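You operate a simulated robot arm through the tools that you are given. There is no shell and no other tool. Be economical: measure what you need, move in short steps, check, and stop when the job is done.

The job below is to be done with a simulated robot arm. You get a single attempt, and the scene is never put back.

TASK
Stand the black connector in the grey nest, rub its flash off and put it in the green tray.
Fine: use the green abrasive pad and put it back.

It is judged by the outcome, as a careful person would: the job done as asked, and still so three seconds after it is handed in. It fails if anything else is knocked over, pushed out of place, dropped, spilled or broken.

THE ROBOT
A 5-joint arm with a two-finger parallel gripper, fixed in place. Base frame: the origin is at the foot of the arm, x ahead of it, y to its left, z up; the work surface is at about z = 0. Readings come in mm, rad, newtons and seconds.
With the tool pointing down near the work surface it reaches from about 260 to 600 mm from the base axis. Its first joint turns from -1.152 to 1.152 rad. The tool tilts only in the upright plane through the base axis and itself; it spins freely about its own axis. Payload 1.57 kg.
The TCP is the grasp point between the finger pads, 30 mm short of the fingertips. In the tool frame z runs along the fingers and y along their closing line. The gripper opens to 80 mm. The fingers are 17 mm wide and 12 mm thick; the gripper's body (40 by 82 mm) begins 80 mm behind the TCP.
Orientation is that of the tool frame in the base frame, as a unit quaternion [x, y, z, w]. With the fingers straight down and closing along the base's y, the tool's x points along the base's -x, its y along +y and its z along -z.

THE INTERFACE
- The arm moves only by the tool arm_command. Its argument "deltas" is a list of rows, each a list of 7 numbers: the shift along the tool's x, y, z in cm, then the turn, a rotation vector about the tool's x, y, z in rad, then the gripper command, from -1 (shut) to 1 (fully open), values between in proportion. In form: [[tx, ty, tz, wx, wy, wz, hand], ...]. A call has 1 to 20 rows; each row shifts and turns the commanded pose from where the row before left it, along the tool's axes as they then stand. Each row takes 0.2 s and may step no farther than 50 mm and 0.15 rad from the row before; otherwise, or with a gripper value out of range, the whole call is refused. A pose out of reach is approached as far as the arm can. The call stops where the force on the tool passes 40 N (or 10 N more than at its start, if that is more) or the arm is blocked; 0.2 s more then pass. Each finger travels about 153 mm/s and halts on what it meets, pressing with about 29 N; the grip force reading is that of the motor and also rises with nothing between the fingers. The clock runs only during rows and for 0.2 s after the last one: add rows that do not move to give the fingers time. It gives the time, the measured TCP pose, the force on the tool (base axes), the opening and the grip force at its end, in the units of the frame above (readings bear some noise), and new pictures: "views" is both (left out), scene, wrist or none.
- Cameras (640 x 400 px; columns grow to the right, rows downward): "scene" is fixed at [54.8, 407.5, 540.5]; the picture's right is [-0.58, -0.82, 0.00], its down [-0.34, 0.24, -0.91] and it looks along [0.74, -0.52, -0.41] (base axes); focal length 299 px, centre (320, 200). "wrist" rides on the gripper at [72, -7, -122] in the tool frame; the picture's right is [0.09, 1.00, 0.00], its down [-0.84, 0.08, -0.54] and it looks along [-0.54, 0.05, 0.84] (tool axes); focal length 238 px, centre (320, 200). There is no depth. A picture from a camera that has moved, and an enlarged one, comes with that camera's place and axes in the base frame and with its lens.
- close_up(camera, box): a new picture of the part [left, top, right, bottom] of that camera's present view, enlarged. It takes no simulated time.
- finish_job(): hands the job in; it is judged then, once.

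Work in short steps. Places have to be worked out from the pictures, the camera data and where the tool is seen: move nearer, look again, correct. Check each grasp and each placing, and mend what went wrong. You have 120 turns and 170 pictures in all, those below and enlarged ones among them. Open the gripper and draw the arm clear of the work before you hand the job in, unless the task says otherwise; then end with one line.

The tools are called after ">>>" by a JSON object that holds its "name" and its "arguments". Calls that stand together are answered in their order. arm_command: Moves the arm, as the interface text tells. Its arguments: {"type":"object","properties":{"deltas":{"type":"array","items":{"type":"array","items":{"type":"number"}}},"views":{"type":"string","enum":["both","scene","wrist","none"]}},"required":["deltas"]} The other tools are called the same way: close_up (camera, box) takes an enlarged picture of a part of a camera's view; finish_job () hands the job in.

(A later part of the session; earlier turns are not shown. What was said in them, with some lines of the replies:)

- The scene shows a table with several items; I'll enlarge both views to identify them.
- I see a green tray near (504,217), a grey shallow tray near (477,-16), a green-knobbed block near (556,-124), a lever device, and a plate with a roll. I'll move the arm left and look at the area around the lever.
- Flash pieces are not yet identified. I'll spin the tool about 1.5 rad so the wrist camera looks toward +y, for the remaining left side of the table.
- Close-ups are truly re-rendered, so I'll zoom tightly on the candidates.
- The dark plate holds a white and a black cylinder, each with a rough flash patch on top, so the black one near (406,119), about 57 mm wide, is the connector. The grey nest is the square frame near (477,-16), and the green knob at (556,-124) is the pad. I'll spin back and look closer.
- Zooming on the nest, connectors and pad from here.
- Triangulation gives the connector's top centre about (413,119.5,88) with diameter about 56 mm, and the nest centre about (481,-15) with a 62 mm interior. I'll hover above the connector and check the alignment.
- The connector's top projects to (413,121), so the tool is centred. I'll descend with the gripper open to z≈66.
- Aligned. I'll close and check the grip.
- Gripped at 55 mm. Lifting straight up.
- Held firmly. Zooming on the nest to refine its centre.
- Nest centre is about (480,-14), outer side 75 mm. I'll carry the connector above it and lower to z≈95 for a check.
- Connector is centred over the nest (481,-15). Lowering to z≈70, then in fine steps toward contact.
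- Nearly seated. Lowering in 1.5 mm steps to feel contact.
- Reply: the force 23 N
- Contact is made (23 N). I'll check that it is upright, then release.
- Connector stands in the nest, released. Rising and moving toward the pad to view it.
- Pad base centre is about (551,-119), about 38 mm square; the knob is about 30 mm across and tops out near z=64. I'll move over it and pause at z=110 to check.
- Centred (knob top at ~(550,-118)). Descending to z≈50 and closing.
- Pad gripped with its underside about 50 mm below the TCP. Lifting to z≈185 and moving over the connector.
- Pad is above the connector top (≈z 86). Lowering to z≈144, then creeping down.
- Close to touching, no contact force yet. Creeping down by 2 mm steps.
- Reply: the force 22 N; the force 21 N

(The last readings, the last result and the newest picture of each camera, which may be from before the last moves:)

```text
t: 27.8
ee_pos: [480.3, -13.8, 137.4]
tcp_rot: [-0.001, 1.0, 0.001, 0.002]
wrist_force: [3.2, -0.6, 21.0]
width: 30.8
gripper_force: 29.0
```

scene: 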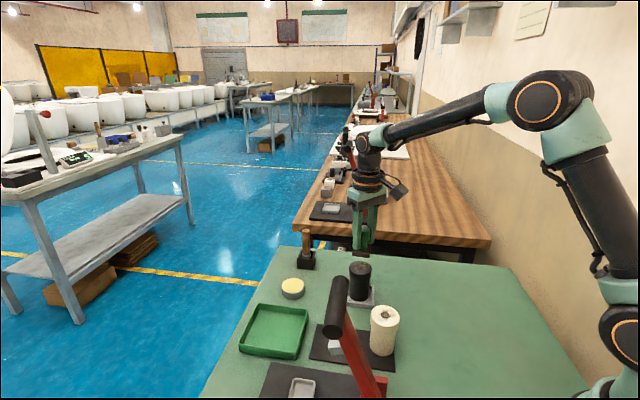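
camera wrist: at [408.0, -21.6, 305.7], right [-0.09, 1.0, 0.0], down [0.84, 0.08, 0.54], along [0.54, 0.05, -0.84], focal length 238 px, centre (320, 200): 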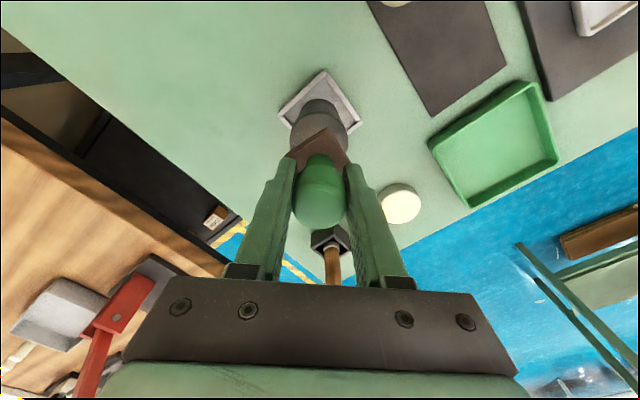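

Contact at about 21 N. I'll back off 0.5 mm and rub with short strokes in x, then look at the forces.

>>> {"name": "arm_command", "arguments": {"deltas": [[0, 0, -0.05, 0, 0, 0, -1], [0.4, 0, 0, 0, 0, 0, -1], [0.4, 0, 0, 0, 0, 0, -1], [-0.5, 0, 0, 0, 0, 0, -1], [-0.5, 0, 0, 0, 0, 0, -1], [-0.6, 0, 0, 0, 0, 0, -1], [0.5, 0, 0, 0, 0, 0, -1], [0.5, 0, 0, 0, 0, 0, -1], [0.6, 0, 0, 0, 0, 0, -1], [-0.5, 0, 0, 0, 0, 0, -1], [-0.3, 0, 0, 0, 0, 0, -1], [0, 0, 0, 0, 0, 0, -1]], "views": "wrist"}}

>>> {"name": "close_up", "arguments": {"camera": "scene", "box": [325, 235, 395, 305]}}

```text
t: 30.4
ee_pos: [480.1, -13.2, 136.5]
tcp_rot: [0.0, 1.0, 0.0, -0.001]
wrist_force: [-2.7, -0.8, 6.9]
width: 30.7
gripper_force: 29.0
camera wrist: at [408.0, -20.4, 258.6], right [-0.09, 1.0, 0.0], down [0.84, 0.08, 0.54], along [0.54, 0.05, -0.84], focal length 238 px, centre (320, 200)
```

wrist: 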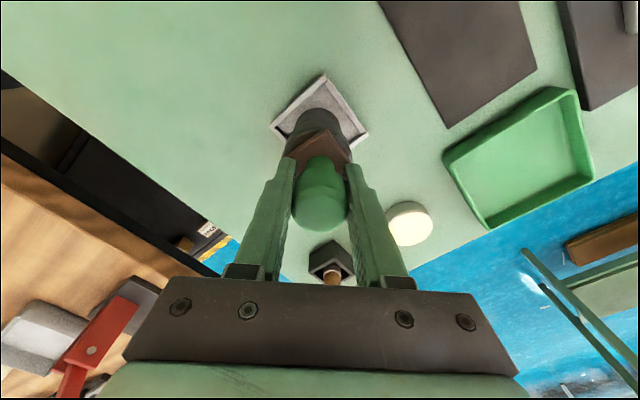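

```text
5.71 times, centred on (360, 270) of scene
camera zoom: at [54.8, 407.5, 540.5], right [-0.58, -0.82, 0.0], down [-0.34, 0.24, -0.91], along [0.74, -0.52, -0.41], focal length 1706 px, centre (91, -200)
```

zoom: 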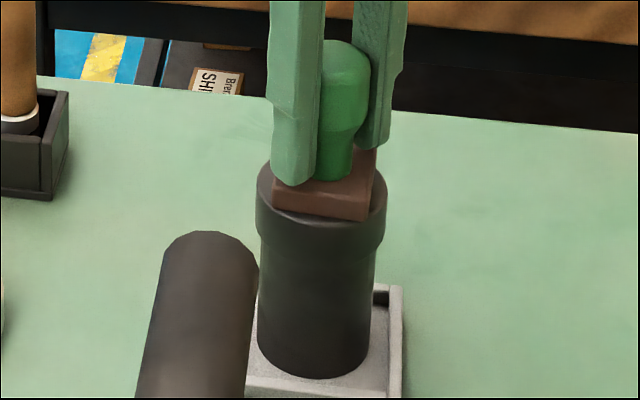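

Stable, still pressing 7 N. Adding strokes in y at slightly more pressure, then lifting to inspect.

>>> {"name": "arm_command", "arguments": {"deltas": [[0, 0, 0.04, 0, 0, 0, -1], [0, 0.4, 0, 0, 0, 0, -1], [0, 0.4, 0, 0, 0, 0, -1], [0, -0.5, 0, 0, 0, 0, -1], [0, -0.5, 0, 0, 0, 0, -1], [0, -0.6, 0, 0, 0, 0, -1], [0, 0.5, 0, 0, 0, 0, -1], [0, 0.5, 0, 0, 0, 0, -1], [0, 0.6, 0, 0, 0, 0, -1], [0, -0.5, 0, 0, 0, 0, -1], [0, -0.3, 0, 0, 0, 0, -1], [0, 0, 0, 0, 0, 0, -1]], "views": "none"}}

>>> {"name": "arm_command", "arguments": {"deltas": [[0, 0, -2, 0, 0, 0, -1], [0, 0, -2.5, 0, 0, 0, -1], [0, 0, 0, 0, 0, 0, -1]], "views": "none"}}

>>> {"name": "close_up", "arguments": {"camera": "scene", "box": [325, 235, 395, 305]}}

```text
t: 33.0
ee_pos: [480.8, -14.8, 136.5]
tcp_rot: [-0.001, 1.0, 0.0, 0.0]
wrist_force: [0.4, 2.6, 6.8]
width: 30.6
gripper_force: 28.8
```

```text
t: 33.8
ee_pos: [480.2, -14.2, 182.7]
tcp_rot: [0.0, 1.0, 0.0, 0.0]
wrist_force: [-1.2, 0.9, 0.2]
width: 30.7
gripper_force: 29.0
```

```text
5.71 times, centred on (360, 270) of scene
camera zoom: at [54.8, 407.5, 540.5], right [-0.58, -0.82, 0.0], down [-0.34, 0.24, -0.91], along [0.74, -0.52, -0.41], focal length 1706 px, centre (91, -200)
```

zoom: 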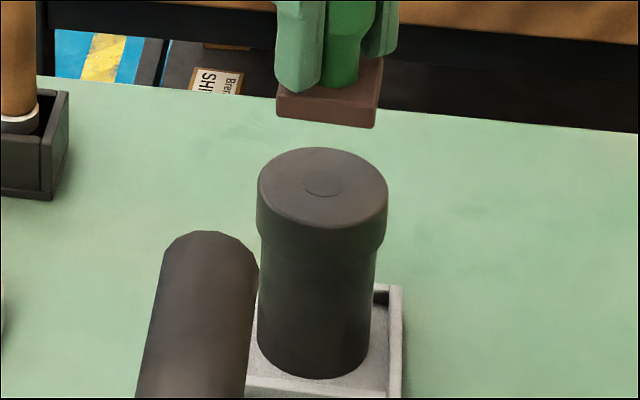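

The beige flash is gone; only a faint round disc shows. Zooming to make sure.

>>> {"name": "close_up", "arguments": {"camera": "scene", "box": [346, 258, 376, 278]}}

>>> {"name": "close_up", "arguments": {"camera": "scene", "box": [365, 300, 405, 326]}}

```text
16.00 times, centred on (361, 268) of scene
camera zoom: at [54.8, 407.5, 540.5], right [-0.58, -0.82, 0.0], down [-0.34, 0.24, -0.91], along [0.74, -0.52, -0.41], focal length 4778 px, centre (-336, -888)
```

zoom: 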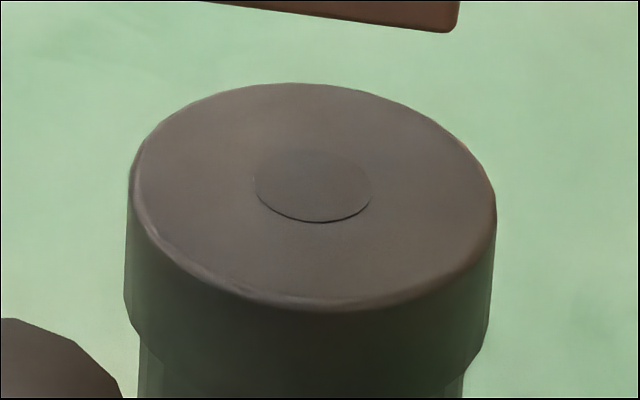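

```text
15.38 times, centred on (385, 313) of scene
camera zoom: at [54.8, 407.5, 540.5], right [-0.58, -0.82, 0.0], down [-0.34, 0.24, -0.91], along [0.74, -0.52, -0.41], focal length 4594 px, centre (-680, -1538)
```

zoom: 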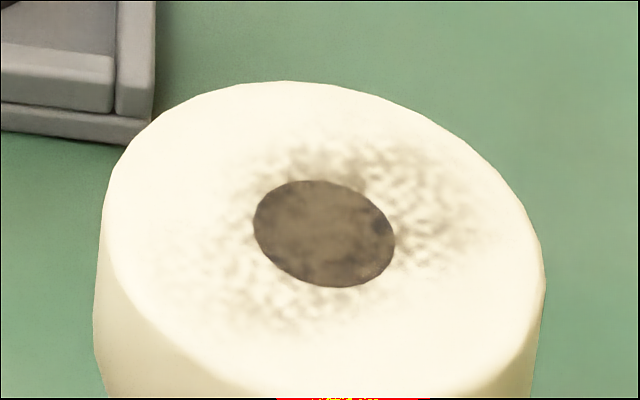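

Clean now. Returning the pad to its original spot (549.7,-118.9), hovering first.

>>> {"name": "arm_command", "arguments": {"deltas": [[-1.7, -2.6, 0, 0, 0, 0, -1], [-1.7, -2.6, 0, 0, 0, 0, -1], [-1.8, -2.6, 0, 0, 0, 0, -1], [-1.8, -2.6, 0, 0, 0, 0, -1], [0, 0, 4, 0, 0, 0, -1], [0, 0, 4, 0, 0, 0, -1], [0, 0, 4, 0, 0, 0, -1], [0, 0, 0.7, 0, 0, 0, -1], [0, 0, 0, 0, 0, 0, -1]], "views": "wrist"}}

>>> {"name": "close_up", "arguments": {"camera": "scene", "box": [325, 215, 425, 295]}}

```text
t: 35.8
ee_pos: [548.7, -117.8, 53.9]
tcp_rot: [0.0, 1.0, 0.0, 0.0]
wrist_force: [-0.5, -0.5, 0.2]
width: 30.9
gripper_force: 29.0
camera wrist: at [478.4, -125.1, 175.5], right [-0.09, 1.0, 0.0], down [0.84, 0.08, 0.54], along [0.54, 0.05, -0.84], focal length 238 px, centre (320, 200)
```

wrist: 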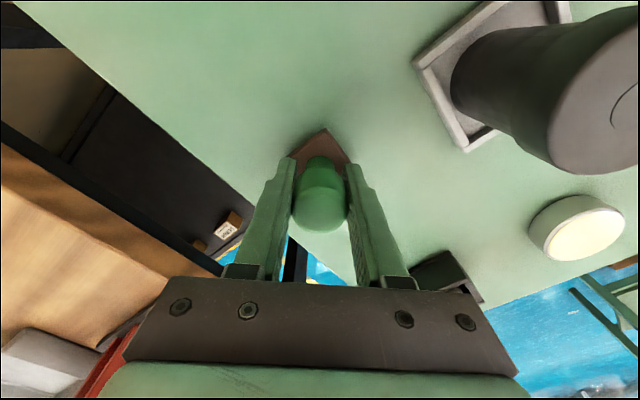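

```text
5.00 times, centred on (375, 255) of scene
camera zoom: at [54.8, 407.5, 540.5], right [-0.58, -0.82, 0.0], down [-0.34, 0.24, -0.91], along [0.74, -0.52, -0.41], focal length 1493 px, centre (45, -75)
```

zoom: 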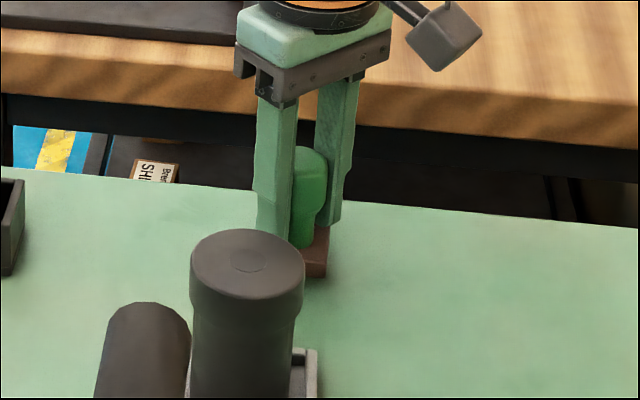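

Still roughly 6–8 mm above the table. Creeping down to contact.

>>> {"name": "arm_command", "arguments": {"deltas": [[-0.08, -0.08, 0.4, 0, 0, 0, -1], [0, 0, 0.15, 0, 0, 0, -1], [0, 0, 0, 0, 0, 0, -1]], "views": "none"}}

>>> {"name": "arm_command", "arguments": {"deltas": [[0, 0, 0.1, 0, 0, 0, -1], [0, 0, 0, 0, 0, 0, -1]], "views": "none"}}

```text
t: 36.6
ee_pos: [549.6, -118.7, 48.8]
tcp_rot: [0.0, 1.0, 0.0, 0.0]
wrist_force: [-0.2, -0.5, 0.2]
width: 30.7
gripper_force: 29.2
```

```text
t: 37.2
ee_pos: [550.8, -118.8, 47.2]
tcp_rot: [0.001, 1.0, 0.0, 0.0]
wrist_force: [0.2, -0.7, -0.6]
width: 30.8
gripper_force: 29.0
```

>>> {"name": "arm_command", "arguments": {"deltas": [[0, 0, 0.1, 0, 0, 0, -1], [0, 0, 0, 0, 0, 0, -1]], "views": "none"}}

>>> {"name": "arm_command", "arguments": {"deltas": [[0, 0, 0.1, 0, 0, 0, -1], [0, 0, 0, 0, 0, 0, -1]], "views": "none"}}

>>> {"name": "close_up", "arguments": {"camera": "scene", "box": [325, 215, 425, 295]}}

```text
t: 37.8
ee_pos: [552.0, -119.7, 47.0]
tcp_rot: [-0.001, 1.0, 0.0, 0.0]
wrist_force: [-0.1, 0.0, -0.5]
width: 30.6
gripper_force: 28.8
```

```text
t: 38.4
ee_pos: [551.1, -118.4, 46.9]
tcp_rot: [0.0, 1.0, 0.0, 0.0]
wrist_force: [-0.6, 0.6, -1.0]
width: 30.5
gripper_force: 28.5
```

```text
5.00 times, centred on (375, 255) of scene
camera zoom: at [54.8, 407.5, 540.5], right [-0.58, -0.82, 0.0], down [-0.34, 0.24, -0.91], along [0.74, -0.52, -0.41], focal length 1493 px, centre (45, -75)
```

zoom: 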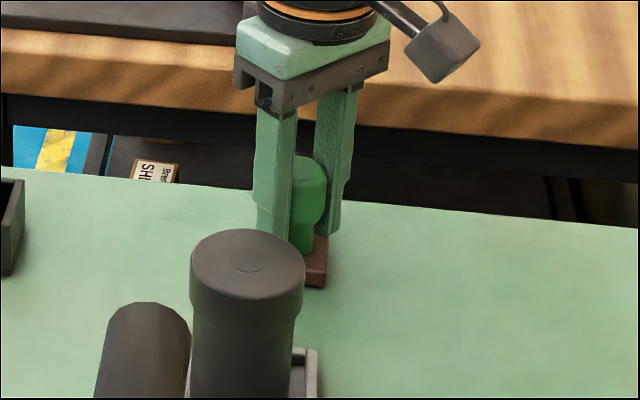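

About 2 mm left by the picture. Continuing.

>>> {"name": "arm_command", "arguments": {"deltas": [[0, 0, 0.1, 0, 0, 0, -1], [0, 0, 0, 0, 0, 0, -1]], "views": "none"}}

>>> {"name": "arm_command", "arguments": {"deltas": [[0, 0, 0.1, 0, 0, 0, -1], [0, 0, 0, 0, 0, 0, -1]], "views": "none"}}

```text
t: 39.0
ee_pos: [552.3, -119.6, 44.2]
tcp_rot: [0.001, 1.0, 0.0, 0.0]
wrist_force: [-0.3, 0.6, 3.1]
width: 30.7
gripper_force: 28.6
```

```text
t: 39.6
ee_pos: [552.3, -119.9, 45.6]
tcp_rot: [0.0, 1.0, 0.0, 0.001]
wrist_force: [-3.8, 0.2, 13.0]
width: 30.5
gripper_force: 29.3
```

Contact (13 N): the pad is on the table. Releasing and rising.

>>> {"name": "arm_command", "arguments": {"deltas": [[0, 0, -0.1, 0, 0, 0, -1], [0, 0, 0, 0, 0, 0, -0.1], [0, 0, 0, 0, 0, 0, 0.5], [0, 0, 0, 0, 0, 0, 1], [0, 0, 0, 0, 0, 0, 1], [0, 0, -3, 0, 0, 0, 1], [0, 0, -4, 0, 0, 0, 1], [0, 0, -4, 0, 0, 0, 1], [0, 0, -3, 0, 0, 0, 1], [0, 0, 0, 0, 0, 0, 1]], "views": "wrist"}}

>>> {"name": "close_up", "arguments": {"camera": "scene", "box": [325, 215, 425, 295]}}

```text
t: 41.8
ee_pos: [550.4, -118.4, 184.6]
tcp_rot: [0.0, 1.0, -0.001, 0.0]
wrist_force: [-0.4, 0.3, 0.0]
width: 79.9
gripper_force: 0.1
camera wrist: at [478.8, -125.4, 306.8], right [-0.09, 1.0, 0.0], down [0.84, 0.08, 0.54], along [0.54, 0.05, -0.84], focal length 238 px, centre (320, 200)
```

wrist: 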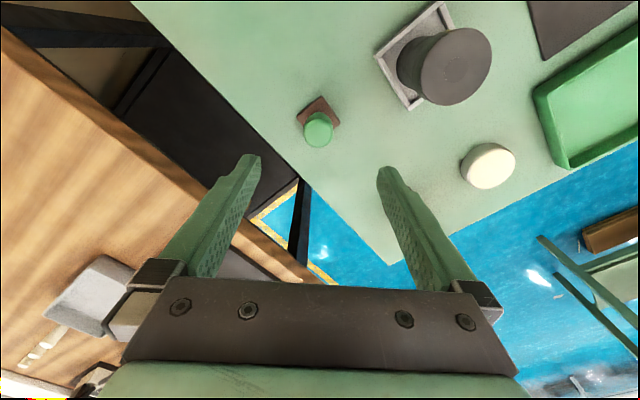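

```text
5.00 times, centred on (375, 255) of scene
camera zoom: at [54.8, 407.5, 540.5], right [-0.58, -0.82, 0.0], down [-0.34, 0.24, -0.91], along [0.74, -0.52, -0.41], focal length 1493 px, centre (45, -75)
```

zoom: 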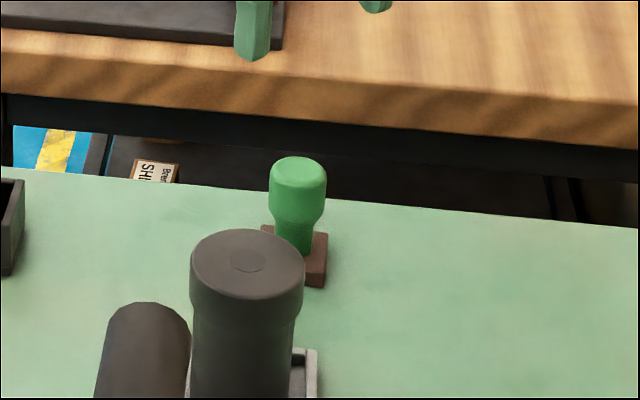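

The pad is back in its place. Now moving over the connector.

>>> {"name": "arm_command", "arguments": {"deltas": [[1.7, 2.6, 0, 0, 0, 0, 1], [1.7, 2.6, 0, 0, 0, 0, 1], [1.8, 2.6, 0, 0, 0, 0, 1], [1.75, 2.6, 0, 0, 0, 0, 1], [0, 0, 2, 0, 0, 0, 1], [0, 0, 0, 0, 0, 0, 1]], "views": "wrist"}}

```text
t: 43.2
ee_pos: [480.6, -15.3, 164.9]
tcp_rot: [0.001, 1.0, 0.0, 0.0]
wrist_force: [-0.1, 0.4, 0.3]
width: 79.8
gripper_force: 0.0
camera wrist: at [409.7, -21.9, 285.8], right [-0.09, 1.0, 0.0], down [0.84, 0.08, 0.54], along [0.54, 0.05, -0.84], focal length 238 px, centre (320, 200)
```

wrist: 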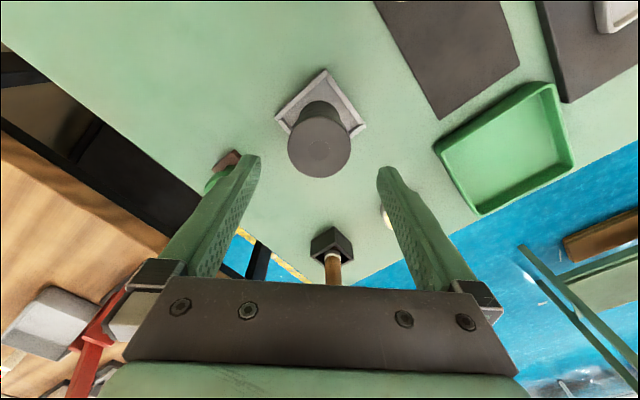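

Connector at about (482,-15), aligned. Descending and gripping.

>>> {"name": "arm_command", "arguments": {"deltas": [[-0.1, 0, 3, 0, 0, 0, 1], [0, 0, 3, 0, 0, 0, 1], [0, 0, 2.4, 0, 0, 0, 1], [0, 0, 1.4, 0, 0, 0, 1], [0, 0, 0, 0, 0, 0, 1], [0, 0, 0, 0, 0, 0, -0.2], [0, 0, 0, 0, 0, 0, -1], [0, 0, 0, 0, 0, 0, -1], [0, 0, 0, 0, 0, 0, -1]], "views": "wrist"}}

```text
t: 45.2
ee_pos: [483.8, -16.4, 66.8]
tcp_rot: [0.0, 1.0, 0.001, 0.0]
wrist_force: [-0.2, 0.2, -0.7]
width: 54.7
gripper_force: 29.4
camera wrist: at [412.7, -22.5, 188.9], right [-0.09, 1.0, 0.0], down [0.84, 0.08, 0.54], along [0.54, 0.05, -0.84], focal length 238 px, centre (320, 200)
```

wrist: 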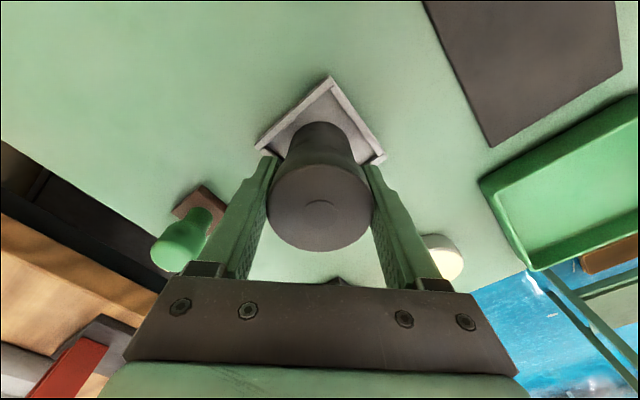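

Gripped. Lifting to z≈165 straight up.

>>> {"name": "arm_command", "arguments": {"deltas": [[0, 0, -1, 0, 0, 0, -1], [0, 0, -2, 0, 0, 0, -1], [0, 0, -3.5, 0, 0, 0, -1], [0, 0, -3.5, 0, 0, 0, -1], [0, 2.5, 0, 0, 0, 0, -1], [0, 2.5, 0, 0, 0, 0, -1], [0, 2.5, 0, 0, 0, 0, -1], [0, 2.5, 0, 0, 0, 0, -1], [0, 0, 0, 0, 0, 0, -1]], "views": "both"}}

>>> {"name": "close_up", "arguments": {"camera": "scene", "box": [225, 245, 415, 365]}}

```text
t: 47.2
ee_pos: [483.6, 84.9, 168.3]
tcp_rot: [-0.001, 1.0, -0.001, 0.001]
wrist_force: [-0.1, 1.1, -0.9]
width: 55.0
gripper_force: 29.5
camera wrist: at [412.2, 78.1, 288.4], right [-0.09, 1.0, 0.0], down [0.84, 0.08, 0.54], along [0.54, 0.05, -0.84], focal length 238 px, centre (320, 200)
```

scene: 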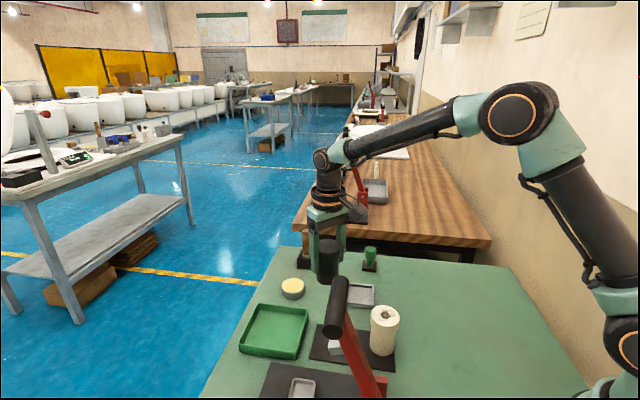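
wrist: 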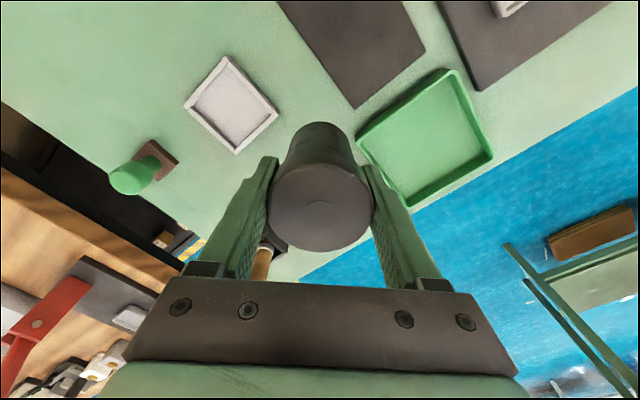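

```text
3.33 times, centred on (320, 305) of scene
camera zoom: at [54.8, 407.5, 540.5], right [-0.58, -0.82, 0.0], down [-0.34, 0.24, -0.91], along [0.74, -0.52, -0.41], focal length 996 px, centre (320, -150)
```

zoom: 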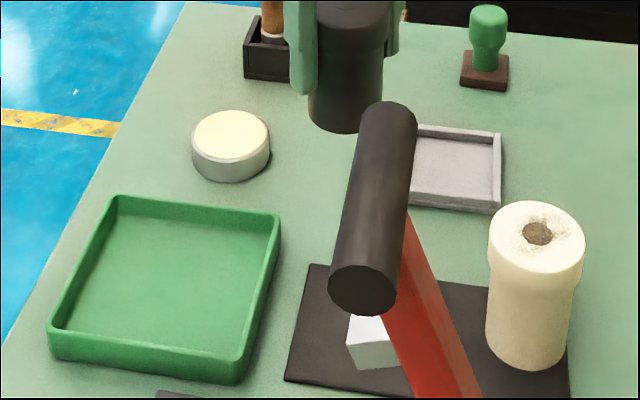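

Tray corners give centre about (501,212), side about 118 mm. Carrying the connector there and lowering partway.

>>> {"name": "arm_command", "arguments": {"deltas": [[-0.5, 3.2, 0, 0, 0, 0, -1], [-0.5, 3.2, 0, 0, 0, 0, -1], [-0.4, 3.2, 0, 0, 0, 0, -1], [-0.4, 3.1, 0, 0, 0, 0, -1], [0, 0, 3, 0, 0, 0, -1], [0, 0, 3, 0, 0, 0, -1], [0, 0, 2, 0, 0, 0, -1], [0, 0, 0, 0, 0, 0, -1]], "views": "both"}}

>>> {"name": "close_up", "arguments": {"camera": "scene", "box": [225, 245, 335, 365]}}

```text
t: 49.0
ee_pos: [499.6, 212.3, 87.7]
tcp_rot: [0.0, 1.0, -0.001, 0.0]
wrist_force: [-0.1, 0.4, -1.3]
width: 54.8
gripper_force: 29.1
camera wrist: at [428.8, 204.6, 208.7], right [-0.09, 1.0, 0.0], down [0.84, 0.08, 0.54], along [0.54, 0.05, -0.84], focal length 238 px, centre (320, 200)
```

scene: 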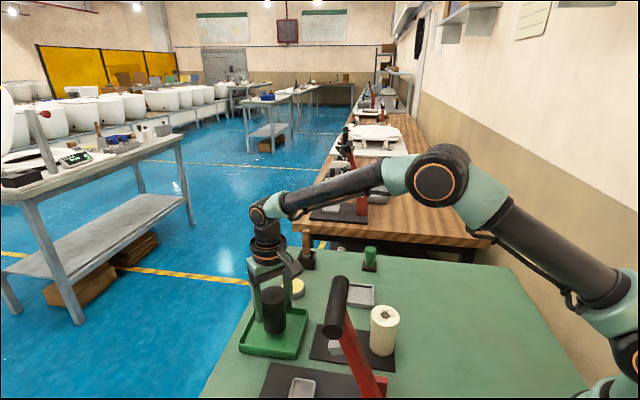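
wrist: 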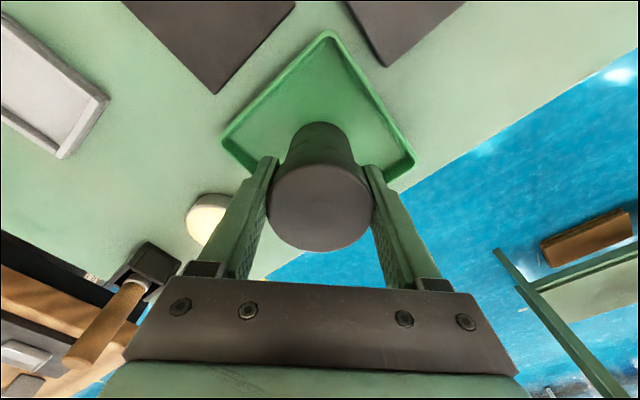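

```text
3.33 times, centred on (280, 305) of scene
camera zoom: at [54.8, 407.5, 540.5], right [-0.58, -0.82, 0.0], down [-0.34, 0.24, -0.91], along [0.74, -0.52, -0.41], focal length 996 px, centre (453, -150)
```

zoom: 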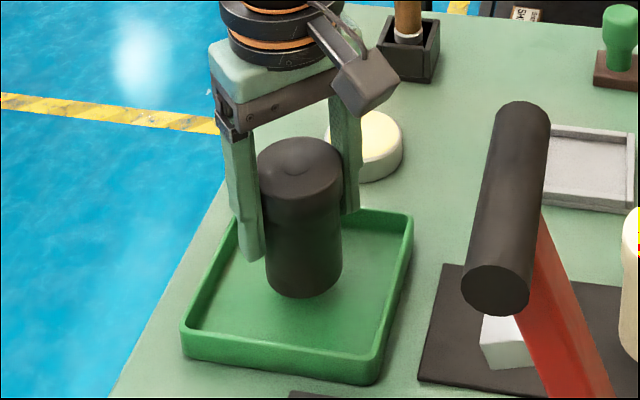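

Well inside the tray. Lowering to z≈69 then creeping.

>>> {"name": "arm_command", "arguments": {"deltas": [[0, 0, 1, 0, 0, 0, -1], [0, 0, 0.8, 0, 0, 0, -1], [0, 0, 0, 0, 0, 0, -1]], "views": "none"}}

>>> {"name": "arm_command", "arguments": {"deltas": [[0, 0, 0.15, 0, 0, 0, -1], [0, 0, 0.1, 0, 0, 0, -1], [0, 0, 0, 0, 0, 0, -1]], "views": "none"}}

>>> {"name": "close_up", "arguments": {"camera": "scene", "box": [225, 245, 335, 365]}}

```text
t: 49.8
ee_pos: [500.5, 212.6, 70.1]
tcp_rot: [0.001, 1.0, 0.0, 0.001]
wrist_force: [0.4, -0.6, -0.3]
width: 54.8
gripper_force: 28.8
```

```text
t: 50.6
ee_pos: [500.9, 212.7, 67.8]
tcp_rot: [0.0, 1.0, 0.0, 0.0]
wrist_force: [0.1, -1.3, -1.6]
width: 54.8
gripper_force: 29.1
```

```text
3.33 times, centred on (280, 305) of scene
camera zoom: at [54.8, 407.5, 540.5], right [-0.58, -0.82, 0.0], down [-0.34, 0.24, -0.91], along [0.74, -0.52, -0.41], focal length 996 px, centre (453, -150)
```

zoom: 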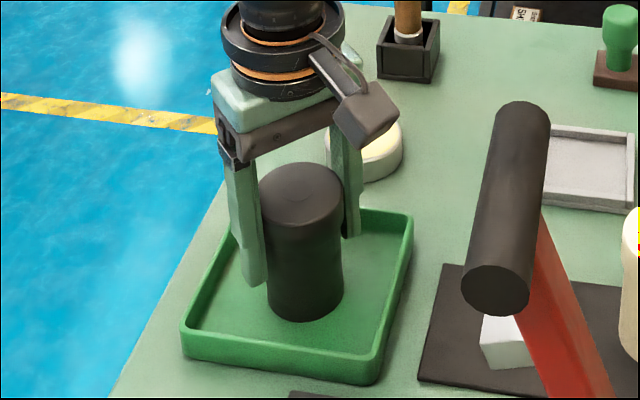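

No contact yet; creeping further.

>>> {"name": "arm_command", "arguments": {"deltas": [[0, 0, 0.1, 0, 0, 0, -1], [0, 0, 0.1, 0, 0, 0, -1], [0, 0, 0, 0, 0, 0, -1]], "views": "none"}}

>>> {"name": "arm_command", "arguments": {"deltas": [[0, 0, 0.1, 0, 0, 0, -1], [0, 0, 0, 0, 0, 0, -1]], "views": "none"}}

```text
t: 51.4
ee_pos: [501.4, 212.9, 66.5]
tcp_rot: [-0.001, 1.0, 0.0, 0.001]
wrist_force: [-4.7, -1.3, 14.2]
width: 54.8
gripper_force: 29.0
```

```text
t: 52.0
ee_pos: [501.8, 213.1, 65.0]
tcp_rot: [0.0, 1.0, 0.001, 0.001]
wrist_force: [-1.2, -0.5, 17.6]
width: 54.4
gripper_force: 28.5
```

Seated on the tray floor (17 N). Releasing and rising clear.

>>> {"name": "arm_command", "arguments": {"deltas": [[0, 0, -0.1, 0, 0, 0, -1], [0, 0, 0, 0, 0, 0, 0.6], [0, 0, 0, 0, 0, 0, 1], [0, 0, 0, 0, 0, 0, 1], [0, 0, -3, 0, 0, 0, 1], [0, 0, -4, 0, 0, 0, 1], [0, 0, -4, 0, 0, 0, 1], [0, 0, -4, 0, 0, 0, 1], [0, 0, -4, 0, 0, 0, 1], [1, -4, 0, 0, 0, 0, 1], [1, -4, 0, 0, 0, 0, 1], [1, -4, 0, 0, 0, 0, 1], [1, -4, 0, 0, 0, 0, 1], [1, -4, -2, 0, 0, 0, 1], [0, 0, 0, 0, 0, 0, 1]], "views": "both"}}

>>> {"name": "close_up", "arguments": {"camera": "scene", "box": [225, 235, 415, 400]}}

```text
t: 55.2
ee_pos: [451.3, 9.7, 273.7]
tcp_rot: [0.0, 1.0, 0.001, 0.0]
wrist_force: [0.0, 1.0, -0.9]
width: 80.2
gripper_force: 0.0
camera wrist: at [379.9, 2.5, 395.2], right [-0.09, 1.0, 0.0], down [0.84, 0.08, 0.54], along [0.54, 0.05, -0.84], focal length 238 px, centre (320, 200)
```

scene: 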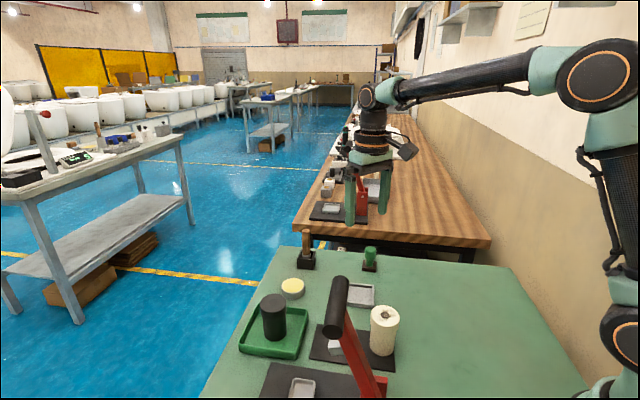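
wrist: 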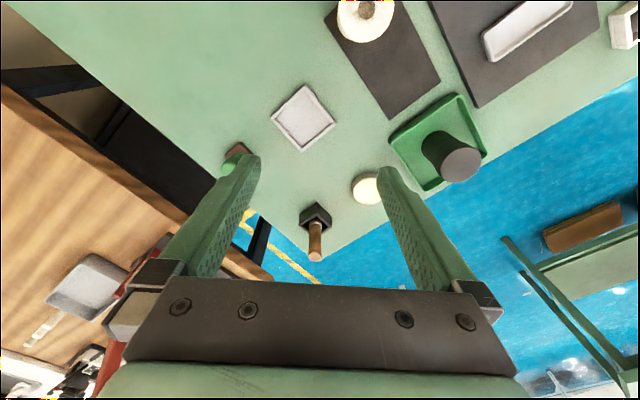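

```text
2.42 times, centred on (320, 318) of scene
camera zoom: at [54.8, 407.5, 540.5], right [-0.58, -0.82, 0.0], down [-0.34, 0.24, -0.91], along [0.74, -0.52, -0.41], focal length 724 px, centre (320, -85)
```

zoom: 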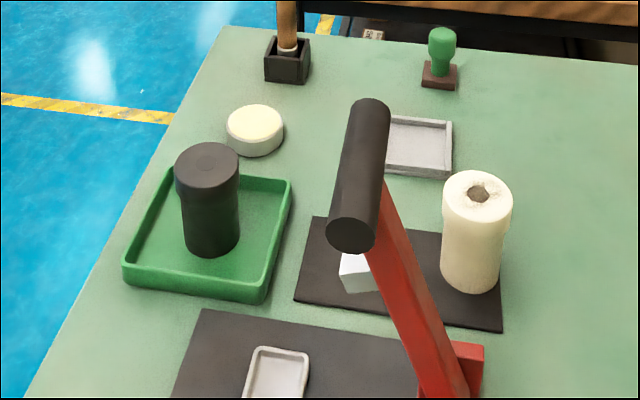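

The connector stands clean in the green tray, the pad is back in place, the nest is empty and nothing else has moved. The gripper is open and the arm is clear, so I'm handing in.

>>> {"name": "finish_job", "arguments": {}}

```text
The job is handed in.
```

The black connector's flash is rubbed off and it stands upright in the green tray; the green abrasive pad is back within a few millimetres of where it was.
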